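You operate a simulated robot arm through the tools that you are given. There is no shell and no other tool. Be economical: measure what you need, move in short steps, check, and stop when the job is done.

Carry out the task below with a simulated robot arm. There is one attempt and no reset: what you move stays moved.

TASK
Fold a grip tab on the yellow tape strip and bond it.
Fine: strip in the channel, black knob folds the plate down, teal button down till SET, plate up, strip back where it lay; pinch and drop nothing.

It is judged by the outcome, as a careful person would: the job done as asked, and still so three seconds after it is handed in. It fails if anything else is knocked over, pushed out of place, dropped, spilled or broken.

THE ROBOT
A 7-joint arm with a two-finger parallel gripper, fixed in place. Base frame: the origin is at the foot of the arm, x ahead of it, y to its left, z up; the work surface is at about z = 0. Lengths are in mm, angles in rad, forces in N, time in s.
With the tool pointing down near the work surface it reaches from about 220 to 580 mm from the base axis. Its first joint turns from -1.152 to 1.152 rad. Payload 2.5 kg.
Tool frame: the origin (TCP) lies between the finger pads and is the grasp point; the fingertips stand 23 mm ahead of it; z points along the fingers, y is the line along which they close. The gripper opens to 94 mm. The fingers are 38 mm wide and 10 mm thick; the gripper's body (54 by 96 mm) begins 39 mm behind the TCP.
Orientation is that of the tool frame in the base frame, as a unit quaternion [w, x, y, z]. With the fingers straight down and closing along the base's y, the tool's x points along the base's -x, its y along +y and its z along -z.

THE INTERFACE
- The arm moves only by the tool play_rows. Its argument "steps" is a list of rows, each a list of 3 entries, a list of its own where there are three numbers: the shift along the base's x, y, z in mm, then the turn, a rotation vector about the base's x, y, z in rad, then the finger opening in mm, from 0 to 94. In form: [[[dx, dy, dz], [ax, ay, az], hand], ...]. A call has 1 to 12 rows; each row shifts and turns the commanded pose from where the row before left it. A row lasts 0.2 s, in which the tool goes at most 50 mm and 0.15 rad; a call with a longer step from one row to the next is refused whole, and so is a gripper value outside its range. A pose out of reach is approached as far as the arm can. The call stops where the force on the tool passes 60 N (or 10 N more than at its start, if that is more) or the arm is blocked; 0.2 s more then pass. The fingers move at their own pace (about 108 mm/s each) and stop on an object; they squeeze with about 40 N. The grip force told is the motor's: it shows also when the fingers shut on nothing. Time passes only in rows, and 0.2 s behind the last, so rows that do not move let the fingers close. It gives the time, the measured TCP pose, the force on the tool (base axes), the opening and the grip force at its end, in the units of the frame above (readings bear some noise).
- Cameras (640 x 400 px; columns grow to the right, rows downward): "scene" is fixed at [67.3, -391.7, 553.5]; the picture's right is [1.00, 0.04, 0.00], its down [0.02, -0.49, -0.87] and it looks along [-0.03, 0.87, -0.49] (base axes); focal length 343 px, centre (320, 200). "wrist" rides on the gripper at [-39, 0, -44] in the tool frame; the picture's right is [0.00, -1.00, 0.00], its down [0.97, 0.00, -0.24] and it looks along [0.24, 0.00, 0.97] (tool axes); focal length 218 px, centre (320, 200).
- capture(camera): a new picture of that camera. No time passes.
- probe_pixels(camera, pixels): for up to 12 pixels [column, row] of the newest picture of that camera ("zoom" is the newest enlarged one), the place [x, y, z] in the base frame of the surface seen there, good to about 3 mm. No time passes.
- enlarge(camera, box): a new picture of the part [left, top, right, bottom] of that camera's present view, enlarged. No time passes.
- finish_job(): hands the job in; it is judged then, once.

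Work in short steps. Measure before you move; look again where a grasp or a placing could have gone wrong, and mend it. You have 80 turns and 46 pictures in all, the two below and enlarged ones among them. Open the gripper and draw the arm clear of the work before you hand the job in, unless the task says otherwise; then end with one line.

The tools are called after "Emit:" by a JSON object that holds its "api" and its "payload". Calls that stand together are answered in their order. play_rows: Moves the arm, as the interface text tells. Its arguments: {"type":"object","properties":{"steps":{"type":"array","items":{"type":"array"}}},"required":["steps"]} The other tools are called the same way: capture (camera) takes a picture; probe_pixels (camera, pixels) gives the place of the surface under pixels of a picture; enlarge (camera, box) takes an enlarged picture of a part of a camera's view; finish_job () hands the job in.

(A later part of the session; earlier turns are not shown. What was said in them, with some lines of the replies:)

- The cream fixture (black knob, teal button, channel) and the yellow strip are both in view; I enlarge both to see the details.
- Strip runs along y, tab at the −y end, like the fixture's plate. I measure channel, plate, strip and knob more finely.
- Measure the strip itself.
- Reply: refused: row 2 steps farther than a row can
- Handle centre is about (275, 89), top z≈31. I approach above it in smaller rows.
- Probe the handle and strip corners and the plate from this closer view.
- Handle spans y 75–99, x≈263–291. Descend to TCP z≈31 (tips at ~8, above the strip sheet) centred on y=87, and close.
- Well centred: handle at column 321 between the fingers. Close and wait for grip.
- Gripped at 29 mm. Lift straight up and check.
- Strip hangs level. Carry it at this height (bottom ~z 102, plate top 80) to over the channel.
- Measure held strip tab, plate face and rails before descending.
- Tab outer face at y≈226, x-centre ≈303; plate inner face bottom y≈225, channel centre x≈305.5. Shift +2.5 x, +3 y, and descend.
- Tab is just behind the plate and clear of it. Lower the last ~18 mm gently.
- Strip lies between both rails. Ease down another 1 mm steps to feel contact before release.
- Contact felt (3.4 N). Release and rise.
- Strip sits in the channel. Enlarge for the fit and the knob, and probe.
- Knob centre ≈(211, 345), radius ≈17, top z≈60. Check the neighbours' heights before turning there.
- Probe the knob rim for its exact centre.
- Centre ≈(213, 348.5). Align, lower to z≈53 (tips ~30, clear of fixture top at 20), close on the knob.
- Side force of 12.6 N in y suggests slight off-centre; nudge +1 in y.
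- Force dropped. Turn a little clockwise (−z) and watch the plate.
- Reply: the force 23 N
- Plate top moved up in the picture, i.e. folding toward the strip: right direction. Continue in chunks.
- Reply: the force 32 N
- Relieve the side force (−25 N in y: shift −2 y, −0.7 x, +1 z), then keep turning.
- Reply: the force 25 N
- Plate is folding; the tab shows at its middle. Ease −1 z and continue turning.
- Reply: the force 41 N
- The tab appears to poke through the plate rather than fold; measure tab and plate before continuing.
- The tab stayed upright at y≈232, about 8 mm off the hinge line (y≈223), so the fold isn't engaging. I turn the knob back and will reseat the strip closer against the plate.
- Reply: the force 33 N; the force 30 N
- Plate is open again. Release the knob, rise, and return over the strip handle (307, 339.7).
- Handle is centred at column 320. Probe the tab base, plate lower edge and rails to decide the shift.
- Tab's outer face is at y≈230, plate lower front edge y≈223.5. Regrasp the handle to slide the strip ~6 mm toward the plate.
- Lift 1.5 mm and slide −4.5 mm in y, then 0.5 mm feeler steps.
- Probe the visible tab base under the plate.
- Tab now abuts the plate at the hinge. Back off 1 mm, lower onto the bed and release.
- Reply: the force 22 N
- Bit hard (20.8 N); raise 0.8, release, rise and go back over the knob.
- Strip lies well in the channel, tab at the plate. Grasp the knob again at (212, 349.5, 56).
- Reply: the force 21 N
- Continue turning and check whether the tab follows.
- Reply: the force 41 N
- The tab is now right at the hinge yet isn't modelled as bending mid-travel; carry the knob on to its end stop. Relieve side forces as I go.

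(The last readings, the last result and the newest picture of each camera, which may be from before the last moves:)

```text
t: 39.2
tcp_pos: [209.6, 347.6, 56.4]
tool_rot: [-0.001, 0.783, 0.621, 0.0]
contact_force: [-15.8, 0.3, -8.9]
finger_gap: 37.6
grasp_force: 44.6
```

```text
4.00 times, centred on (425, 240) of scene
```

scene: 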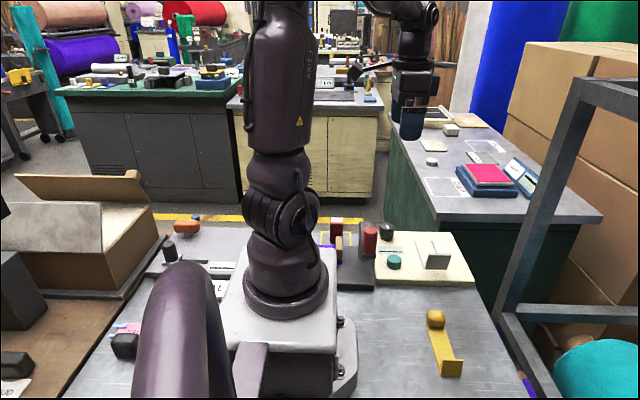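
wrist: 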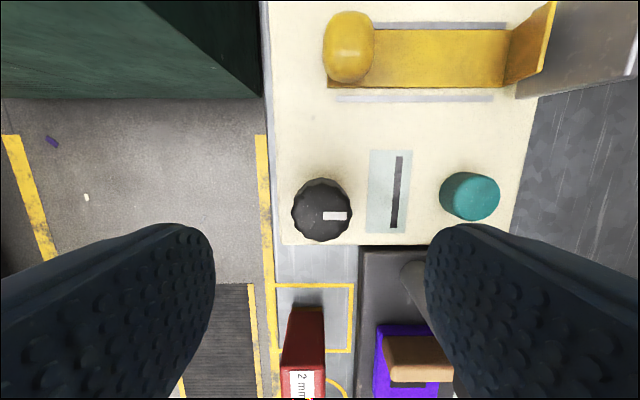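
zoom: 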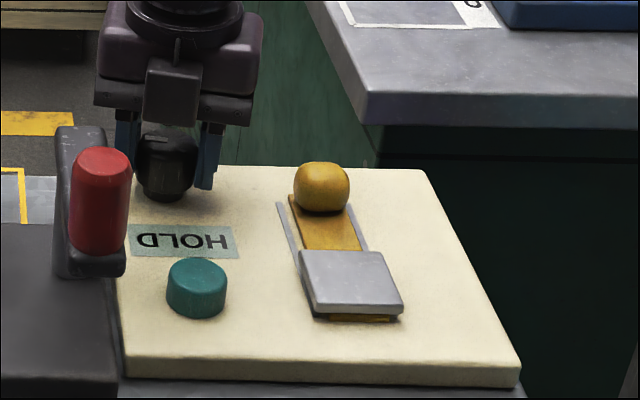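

Plate snapped flat and the display reads HOLD: fold engaged. Release the knob, rise straight up, and unwind the yaw.

Emit:
{"api": "play_rows", "payload": {"steps": [[[0, 0, 0], [0, 0, 0], 50], [[0, 0, 0], [0, 0, 0], 60], [[0, 0, 0], [0, 0, 0], 60], [[0, 0, 40], [0, 0, 0], 60], [[0, 0, 45], [0, 0, 0], 60], [[0, 0, 30], [0, 0, 0.15], 40], [[0, 0, 0], [0, 0, 0.15], 20], [[0, 0, 0], [0, 0, 0.15], 0], [[0, 0, 0], [0, 0, 0.15], 0], [[0, 0, 0], [0, 0, 0.15], 0], [[0, 0, 0], [0, 0, 0.15], 0], [[0, 0, 0], [0, 0, 0.15], 0]]}}

Emit:
{"api": "play_rows", "payload": {"steps": [[[0, 0, 0], [0, 0, 0.15], 0], [[0, 0, 0], [0, 0, 0.15], 0], [[0, 0, 0], [0, 0, 0.15], 0], [[0, 0, 0], [0, 0, 0.15], 0], [[0, 0, 0], [0, 0, 0.15], 0], [[8, -35, 0], [0, 0, 0], 0], [[0, -35, 0], [0, 0, 0], 0], [[0, 0, 0], [0, 0, 0], 0]]}}

Emit:
{"api": "capture", "payload": {"camera": "wrist"}}

```text
t: 41.8
tcp_pos: [210.3, 347.4, 173.8]
tool_rot: [0.0, 0.365, 0.931, 0.001]
contact_force: [0.1, -0.8, 0.6]
finger_gap: 0.0
grasp_force: 40.4
```

```text
t: 43.6
tcp_pos: [218.1, 275.5, 173.0]
tool_rot: [0.0, 0.001, 1.0, 0.0]
contact_force: [-0.3, -0.5, -0.1]
finger_gap: 0.0
grasp_force: 40.2
```

```text
10 pictures are left
```

wrist: 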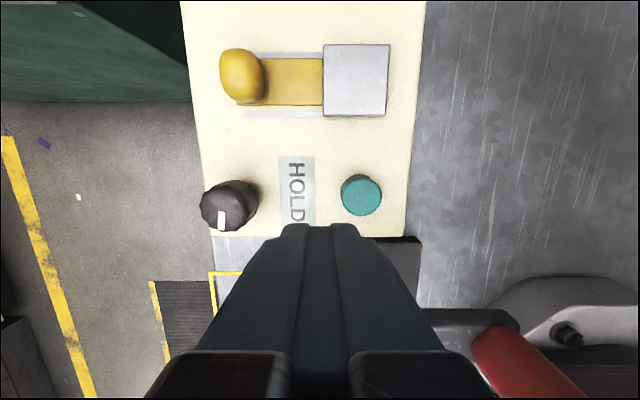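

Plate stays down, HOLD shown. Probe the button centre and the nearby red handle.

Emit:
{"api": "probe_pixels", "payload": {"camera": "wrist", "pixels": [[361, 195], [345, 195], [378, 195], [361, 180], [361, 212], [500, 340], [480, 320], [410, 245], [520, 335], [510, 318]]}}

```text
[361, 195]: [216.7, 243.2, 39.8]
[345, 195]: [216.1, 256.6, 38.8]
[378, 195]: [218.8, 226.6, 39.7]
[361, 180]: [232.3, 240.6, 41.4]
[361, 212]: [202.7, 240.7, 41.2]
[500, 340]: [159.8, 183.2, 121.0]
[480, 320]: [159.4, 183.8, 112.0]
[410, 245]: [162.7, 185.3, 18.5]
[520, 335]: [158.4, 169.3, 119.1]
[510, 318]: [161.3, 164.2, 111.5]
```

Button centre (217, 242), top z≈40; bar at x≤163 clears the gripper body (x≥190). Move above it with fingers closed and descend to near contact.

Emit:
{"api": "play_rows", "payload": {"steps": [[[1, -33, 0], [0, 0, 0], 0], [[0, 0, -40], [0, 0, 0], 0], [[0, 0, -40], [0, 0, 0], 0], [[0, 0, -20], [0, 0, 0], 0], [[0, 0, -5], [0, 0, 0], 0], [[0, 0, 0], [0, 0, 0], 0]]}}

Emit:
{"api": "play_rows", "payload": {"steps": [[[0, 0, -2], [0, 0, 0], 0], [[0, 0, -2], [0, 0, 0], 0], [[0, 0, -1], [0, 0, 0], 0], [[0, 0, -1], [0, 0, 0], 0], [[0, 0, 0], [0, 0, 0], 0]]}}

```text
t: 45.0
tcp_pos: [218.1, 243.3, 68.1]
tool_rot: [0.0, 0.0, 1.0, 0.001]
contact_force: [0.2, -0.4, -0.7]
finger_gap: 0.0
grasp_force: 40.2
```

```text
t: 46.2
tcp_pos: [219.1, 244.5, 62.4]
tool_rot: [0.0, 0.0, 1.0, 0.0]
contact_force: [0.4, 0.5, 1.2]
finger_gap: 0.0
grasp_force: 39.9
```

Contact beginning. Press further in 1 mm steps and hold.

Emit:
{"api": "play_rows", "payload": {"steps": [[[0, 0, -1], [0, 0, 0], 0], [[0, 0, -1], [0, 0, 0], 0], [[0, 0, -1], [0, 0, 0], 0], [[0, 0, -1], [0, 0, 0], 0], [[0, 0, 0], [0, 0, 0], 0]]}}

Emit:
{"api": "play_rows", "payload": {"steps": [[[0, 0, -1], [0, 0, 0], 0], [[0, 0, -1], [0, 0, 0], 0], [[0, 0, 0], [0, 0, 0], 0]]}}

Emit:
{"api": "enlarge", "payload": {"camera": "scene", "box": [370, 190, 480, 290]}}

```text
t: 47.4
tcp_pos: [218.4, 243.3, 57.9]
tool_rot: [0.0, 0.0, 1.0, 0.0]
contact_force: [-1.0, 0.5, 2.3]
finger_gap: 0.0
grasp_force: 40.0
```

```text
t: 48.2
tcp_pos: [220.4, 242.9, 55.9]
tool_rot: [0.0, 0.001, 1.0, 0.0]
contact_force: [-0.8, -0.1, 3.2]
finger_gap: 0.1
grasp_force: 39.7
```

```text
4.00 times, centred on (425, 240) of scene
```

zoom: 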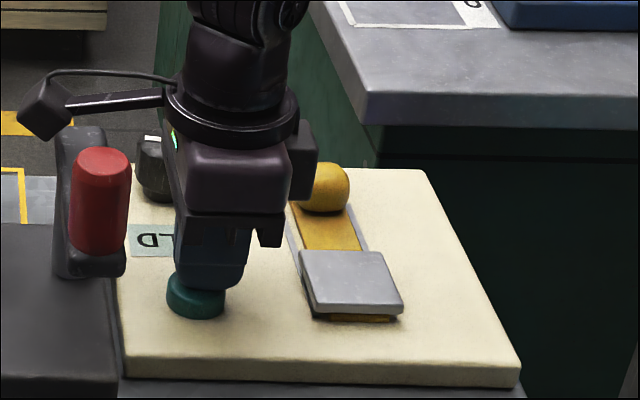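

Spring-like, still HOLD. Press on to the bottom and hold.

Emit:
{"api": "play_rows", "payload": {"steps": [[[0, 0, -1], [0, 0, 0], 0], [[0, 0, -1], [0, 0, 0], 0], [[0, 0, -1], [0, 0, 0], 0], [[0, 0, 0], [0, 0, 0], 0], [[0, 0, 0], [0, 0, 0], 0], [[0, 0, 0], [0, 0, 0], 0], [[0, 0, 0], [0, 0, 0], 0]]}}

Emit:
{"api": "capture", "payload": {"camera": "wrist"}}

```text
t: 49.8
tcp_pos: [219.8, 244.0, 52.7]
tool_rot: [0.0, 0.001, 1.0, 0.0]
contact_force: [-2.9, -4.3, 20.1]
finger_gap: 0.1
grasp_force: 40.2
```

```text
8 pictures are left
```

wrist: 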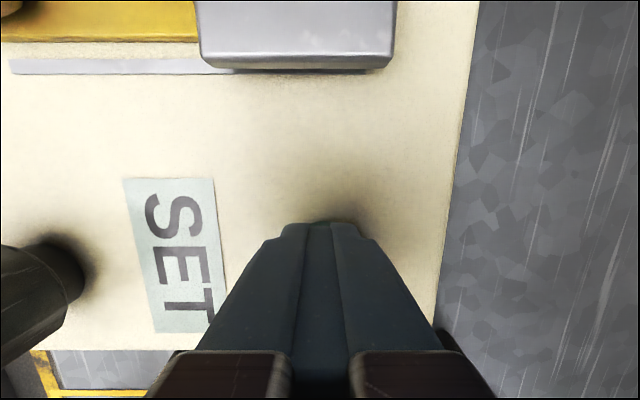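

SET shown. Rise off the button, go over the knob, pre-turn the hand −1.8 rad.

Emit:
{"api": "play_rows", "payload": {"steps": [[[0, 0, 30], [0, 0, 0], 0], [[0, 0, 45], [0, 0, 0], 0], [[0, 0, 45], [0, 0, 0], 0], [[-3, 35, 0], [0, 0, 0], 20], [[-3, 35, 0], [0, 0, 0], 40], [[-3, 34, 0], [0, 0, 0], 70], [[0, 0, 0], [0, 0, -0.15], 70], [[0, 0, 0], [0, 0, -0.15], 70], [[0, 0, 0], [0, 0, -0.15], 70], [[0, 0, 0], [0, 0, -0.15], 70], [[0, 0, 0], [0, 0, -0.15], 70], [[0, 0, 0], [0, 0, -0.15], 70]]}}

Emit:
{"api": "play_rows", "payload": {"steps": [[[0, 0, 0], [0, 0, -0.15], 66], [[0, 0, 0], [0, 0, -0.15], 66], [[0, 0, 0], [0, 0, -0.15], 66], [[0, 0, 0], [0, 0, -0.15], 66], [[0, 0, 0], [0, 0, -0.15], 66], [[0, 0, 0], [0, 0, -0.15], 66], [[0, 0, 0], [0, 0, 0], 66]]}}

Emit:
{"api": "capture", "payload": {"camera": "wrist"}}

```text
t: 52.4
tcp_pos: [210.3, 347.2, 172.8]
tool_rot: [0.0, 0.436, 0.9, 0.001]
contact_force: [0.6, 0.3, 0.4]
finger_gap: 70.1
grasp_force: 0.0
```

```text
t: 54.0
tcp_pos: [211.0, 347.2, 173.2]
tool_rot: [0.0, 0.784, 0.621, 0.0]
contact_force: [-0.3, 0.7, 0.9]
finger_gap: 66.2
grasp_force: 0.0
```

```text
7 pictures are left
```

wrist: 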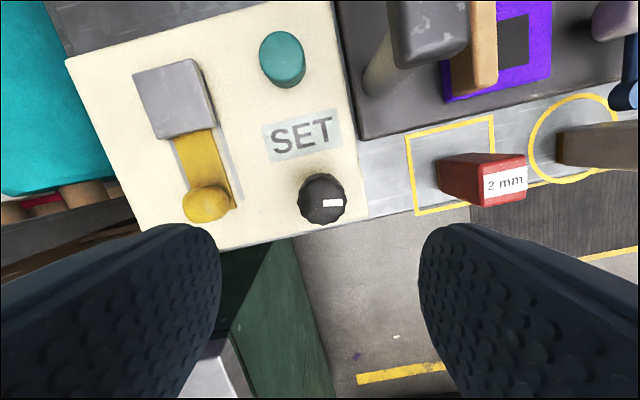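

SET persists. Descend onto the knob, grip, and start turning back.

Emit:
{"api": "play_rows", "payload": {"steps": [[[0, 0, -40], [0, 0, 0], 66], [[0, 0, -40], [0, 0, 0], 66], [[0, 0, -25], [0, 0, 0], 66], [[0, 0, -11], [0, 0, 0], 66], [[0, 0, 0], [0, 0, 0], 30], [[0, 0, 0], [0, 0, 0], 25], [[0, 0, 0], [0, 0, 0], 25]]}}

```text
t: 55.6
tcp_pos: [210.0, 348.7, 56.0]
tool_rot: [-0.001, 0.783, 0.622, -0.001]
contact_force: [-8.6, 4.4, -3.7]
finger_gap: 37.7
grasp_force: 45.0
```

Emit:
{"api": "play_rows", "payload": {"steps": [[[-0.5, 0.4, 0], [0, 0, 0.1], 25], [[0, 0, 0], [0, 0, 0.1], 25], [[0, 0, 0], [0, 0, 0.1], 25], [[0, 0, 0], [0, 0, 0.1], 25], [[0, 0, 0], [0, 0, 0.1], 25], [[0, 0, 0], [0, 0, 0.1], 25], [[0, 0, 0], [0, 0, 0], 25]]}}

Emit:
{"api": "enlarge", "payload": {"camera": "scene", "box": [370, 190, 480, 290]}}

```text
t: 57.2
tcp_pos: [209.6, 347.8, 57.8]
tool_rot: [0.0, 0.564, 0.826, 0.0]
contact_force: [13.4, 12.7, -32.8]
finger_gap: 37.8
grasp_force: 44.8
```

```text
4.00 times, centred on (425, 240) of scene
```

zoom: 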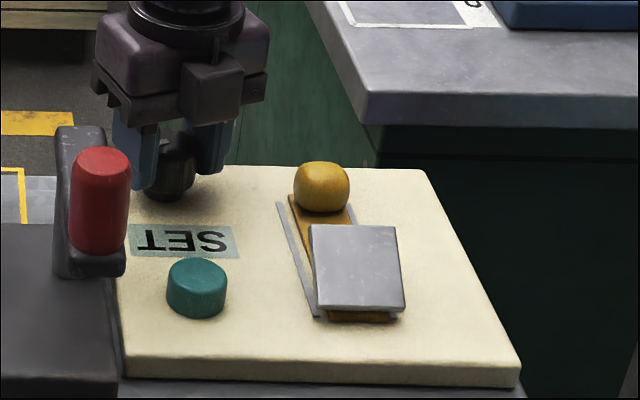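

Plate rising, tab stays folded. Relieve forces and turn the rest back.

Emit:
{"api": "play_rows", "payload": {"steps": [[[1, 1, -1.5], [0, 0, 0.1], 25], [[0, 0, 0], [0, 0, 0.1], 25], [[0, 0, 0], [0, 0, 0.1], 25], [[0, 0, 0], [0, 0, 0.1], 25], [[0, 0, 0], [0, 0, 0.1], 25], [[0, 0, 0], [0, 0, 0.1], 25], [[0, 0, 0], [0, 0, 0], 25]]}}

```text
t: 58.8
tcp_pos: [211.7, 349.6, 56.5]
tool_rot: [0.0, 0.295, 0.955, 0.001]
contact_force: [-0.2, -11.6, 33.1]
finger_gap: 37.8
grasp_force: 44.6
```

Emit:
{"api": "play_rows", "payload": {"steps": [[[0, -1, 1], [0, 0, 0.1], 25], [[0, 0, 0], [0, 0, 0.1], 25], [[0, 0, 0], [0, 0, 0.1], 25], [[0.5, 0.5, 0], [0, 0, 0.1], 25], [[0, 0, 0], [0, 0, 0.1], 25], [[0, 0, 0], [0, 0, 0.1], 25], [[0, 0, 0], [0, 0, 0], 25]]}}

Emit:
{"api": "enlarge", "payload": {"camera": "scene", "box": [370, 190, 480, 290]}}

```text
t: 60.4
tcp_pos: [211.1, 350.4, 56.3]
tool_rot: [0.0, -0.002, 1.0, 0.002]
contact_force: [6.2, 22.2, -14.5]
finger_gap: 37.4
grasp_force: 44.9
```

```text
4.00 times, centred on (425, 240) of scene
```

zoom: 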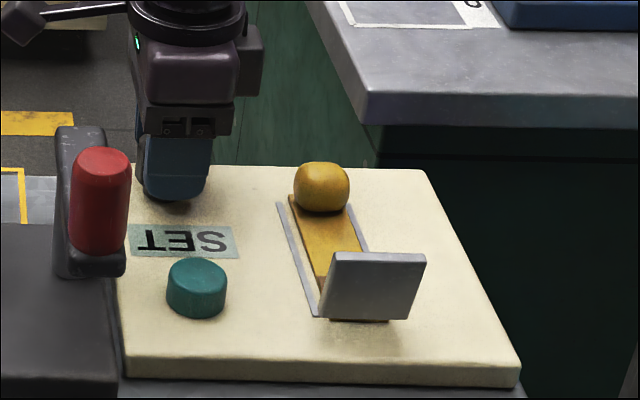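

Plate is up. Release knob, rise and move over the handle (~305, 334.3).

Emit:
{"api": "play_rows", "payload": {"steps": [[[0, 0, 0], [0, 0, 0], 55], [[0, 0, 0], [0, 0, 0], 70], [[0, 0, 0], [0, 0, 0], 70], [[0, 0, 35], [0, 0, 0], 70], [[0, 0, 45], [0, 0, 0], 65], [[30, -5, 0], [0, 0, 0], 60], [[34, -5, 0], [0, 0, 0], 60], [[30, -5, 0], [0, 0, 0], 60], [[0, 0, 0], [0, 0, 0], 60]]}}

Emit:
{"api": "capture", "payload": {"camera": "wrist"}}

```text
t: 62.4
tcp_pos: [305.6, 334.7, 136.1]
tool_rot: [0.0, -0.001, 1.0, -0.001]
contact_force: [0.3, -0.2, 0.6]
finger_gap: 60.2
grasp_force: 0.1
```

```text
4 pictures are left
```

wrist: 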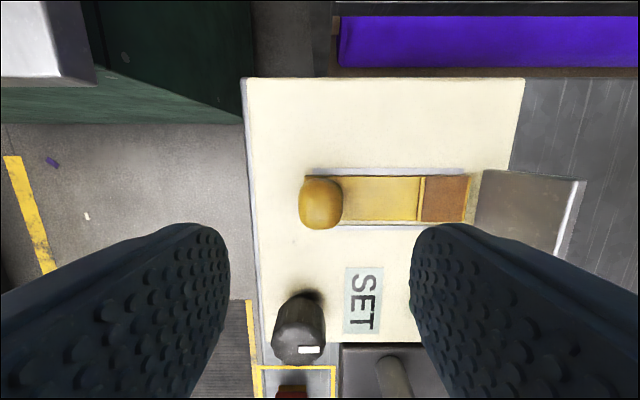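

Tab is folded and bonded; handle centred (column 320). Descend, grip, slide +3 y off the hinge, then lift.

Emit:
{"api": "play_rows", "payload": {"steps": [[[0, 0, -40], [0, 0, 0], 60], [[0, 0, -30], [0, 0, 0], 60], [[0, 0, -12.5], [0, 0, 0], 60], [[0, 0, 0], [0, 0, 0], 30], [[0, 0, 0], [0, 0, 0], 18], [[0, 0, 0], [0, 0, 0], 18]]}}

Emit:
{"api": "play_rows", "payload": {"steps": [[[0, 0, 1.5], [0, 0, 0], 18], [[0, 3, 0], [0, 0, 0], 18], [[0, 3, 1], [0, 0, 0], 18], [[0, 0, 15], [0, 0, 0], 18], [[0, 0, 30], [0, 0, 0], 18], [[0, 0, 40], [0, 0, 0], 18], [[0, 0, 0], [0, 0, 0], 18]]}}

```text
t: 63.8
tcp_pos: [306.2, 335.2, 56.4]
tool_rot: [0.001, 0.0, 1.0, 0.0]
contact_force: [0.2, 0.2, -0.3]
finger_gap: 29.0
grasp_force: 40.0
```

```text
t: 65.4
tcp_pos: [305.4, 338.7, 141.8]
tool_rot: [0.0, 0.0, 1.0, 0.0]
contact_force: [0.9, 0.1, -0.6]
finger_gap: 28.9
grasp_force: 40.2
```

Gripped and lifted to clear the plate. Bookkeeping gives a return shift of (−30.5, −251, −107). Carry back at height.

Emit:
{"api": "play_rows", "payload": {"steps": [[[0, -40, 0], [0, 0, 0], 18], [[-5.5, -40, 0], [0, 0, 0], 18], [[-5, -40, 0], [0, 0, 0], 18], [[-5, -40, 0], [0, 0, 0], 18], [[-5, -40, 0], [0, 0, 0], 18], [[-5, -30, 0], [0, 0, 0], 18], [[-5, -21, 0], [0, 0, 0], 18], [[0, 0, -40], [0, 0, 0], 18], [[0, 0, -40], [0, 0, 0], 18], [[0, 0, -15], [0, 0, 0], 18], [[0, 0, 0], [0, 0, 0], 18]]}}

Emit:
{"api": "enlarge", "payload": {"camera": "scene", "box": [340, 210, 500, 390]}}

```text
t: 67.8
tcp_pos: [276.7, 87.0, 47.0]
tool_rot: [0.0, 0.0, 1.0, 0.0]
contact_force: [-0.9, -0.2, 0.4]
finger_gap: 28.8
grasp_force: 40.2
```

```text
2.22 times, centred on (420, 300) of scene
```

zoom: 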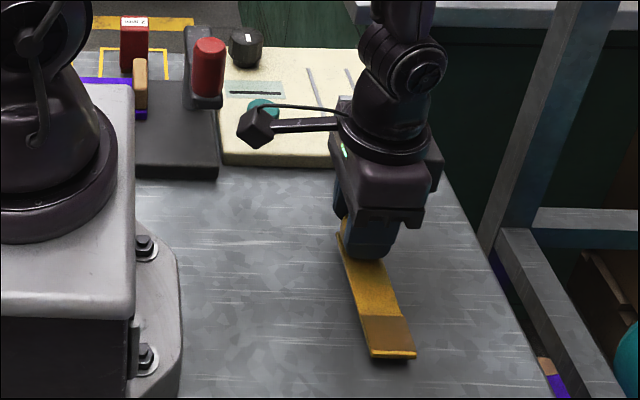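

Lower the last ~12 mm gently and feel for contact.

Emit:
{"api": "play_rows", "payload": {"steps": [[[0, 0, -6], [0, 0, 0], 18], [[0, 0, -4], [0, 0, 0], 18], [[0, 0, -1], [0, 0, 0], 18], [[0, 0, 0], [0, 0, 0], 18]]}}

Emit:
{"api": "play_rows", "payload": {"steps": [[[0, 0, -0.7], [0, 0, 0], 18], [[0, 0, 0], [0, 0, 0], 18]]}}

```text
t: 68.8
tcp_pos: [276.4, 87.0, 34.3]
tool_rot: [0.001, 0.0, 1.0, 0.0]
contact_force: [-0.3, 0.4, -0.1]
finger_gap: 28.8
grasp_force: 40.2
```

```text
t: 69.4
tcp_pos: [275.8, 88.1, 34.7]
tool_rot: [0.0, -0.001, 1.0, -0.001]
contact_force: [0.3, -0.9, 0.8]
finger_gap: 28.9
grasp_force: 39.9
```

Emit:
{"api": "play_rows", "payload": {"steps": [[[0, 0, -0.7], [0, 0, 0], 18], [[0, 0, 0], [0, 0, 0], 18]]}}

```text
t: 70.0
tcp_pos: [275.1, 88.0, 34.5]
tool_rot: [0.0, 0.0, 1.0, 0.0]
contact_force: [-1.7, -2.2, 21.0]
finger_gap: 28.9
grasp_force: 39.9
```

Contact reached. Ease up 0.5, release, rise clear and look.

Emit:
{"api": "play_rows", "payload": {"steps": [[[0, 0, 0.5], [0, 0, 0], 18], [[0, 0, 0], [0, 0, 0], 34], [[0, 0, 0], [0, 0, 0], 50], [[0, 0, 0], [0, 0, 0], 60], [[0, 0, 25], [0, 0, 0], 60], [[0, 0, 45], [0, 0, 0], 60], [[0, 0, 45], [0, 0, 0], 60], [[0, 0, 10], [0, 0, 0], 60], [[0, 0, 0], [0, 0, 0], 60]]}}

Emit:
{"api": "capture", "payload": {"camera": "wrist"}}

Emit:
{"api": "probe_pixels", "payload": {"camera": "wrist", "pixels": [[306, 192], [320, 192], [334, 192], [345, 176], [345, 205], [430, 176], [430, 203], [310, 173]]}}

```text
t: 72.0
tcp_pos: [273.7, 87.6, 160.1]
tool_rot: [0.0, 0.0, 1.0, 0.0]
contact_force: [0.4, 0.5, 0.0]
finger_gap: 60.0
grasp_force: 0.1
```

```text
2 pictures are left
```

wrist: 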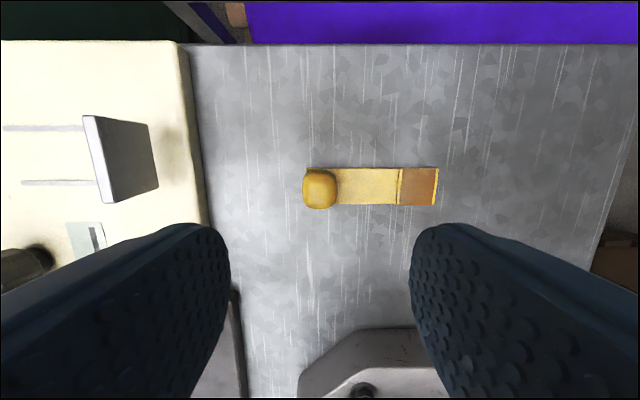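

```text
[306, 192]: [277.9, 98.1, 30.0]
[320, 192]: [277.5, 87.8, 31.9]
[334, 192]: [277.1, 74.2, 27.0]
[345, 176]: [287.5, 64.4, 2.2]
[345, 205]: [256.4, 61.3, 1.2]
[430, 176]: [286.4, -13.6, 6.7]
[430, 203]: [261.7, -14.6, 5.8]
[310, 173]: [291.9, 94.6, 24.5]
```

The strip is back within ~2 mm of its start pose with the folded tab. Draw the arm clear and hand in.

Emit:
{"api": "play_rows", "payload": {"steps": [[[0, 0, 45], [0, 0, 0], 90], [[0, 0, 45], [0, 0, 0], 90], [[-15, 35, 25], [0, 0, 0], 90], [[-15, 35, 25], [0, 0, 0], 90], [[-15, 35, 20], [0, 0, 0], 90], [[-15, 35, 20], [0, 0, 0], 90], [[0, 0, 0], [0, 0, 0], 90]]}}

Emit:
{"api": "capture", "payload": {"camera": "scene"}}

```text
t: 73.6
tcp_pos: [216.4, 228.3, 340.1]
tool_rot: [0.0, 0.0, 1.0, 0.0]
contact_force: [0.6, 0.9, 0.3]
finger_gap: 90.4
grasp_force: 0.1
```

```text
1 pictures are left
```

scene: 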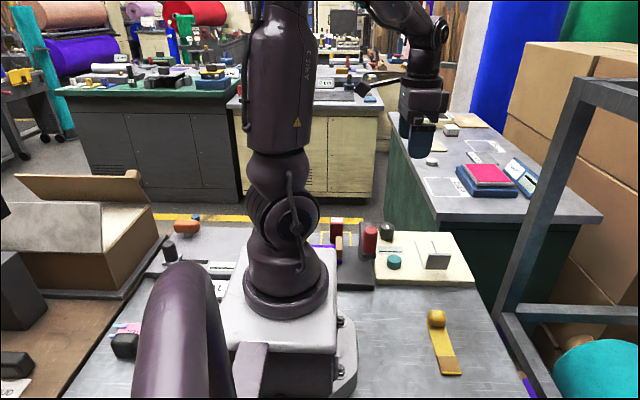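

Everything is in place: the plate is up, the strip is back and nothing else has moved. Hand it in.

Emit:
{"api": "finish_job", "payload": {}}

```text
The job is handed in.
```

The grip tab on the yellow strip is folded and bonded: the display read SET, the plate is back up, the strip lies within about 2 mm of where it started, and nothing was pinched or dropped.
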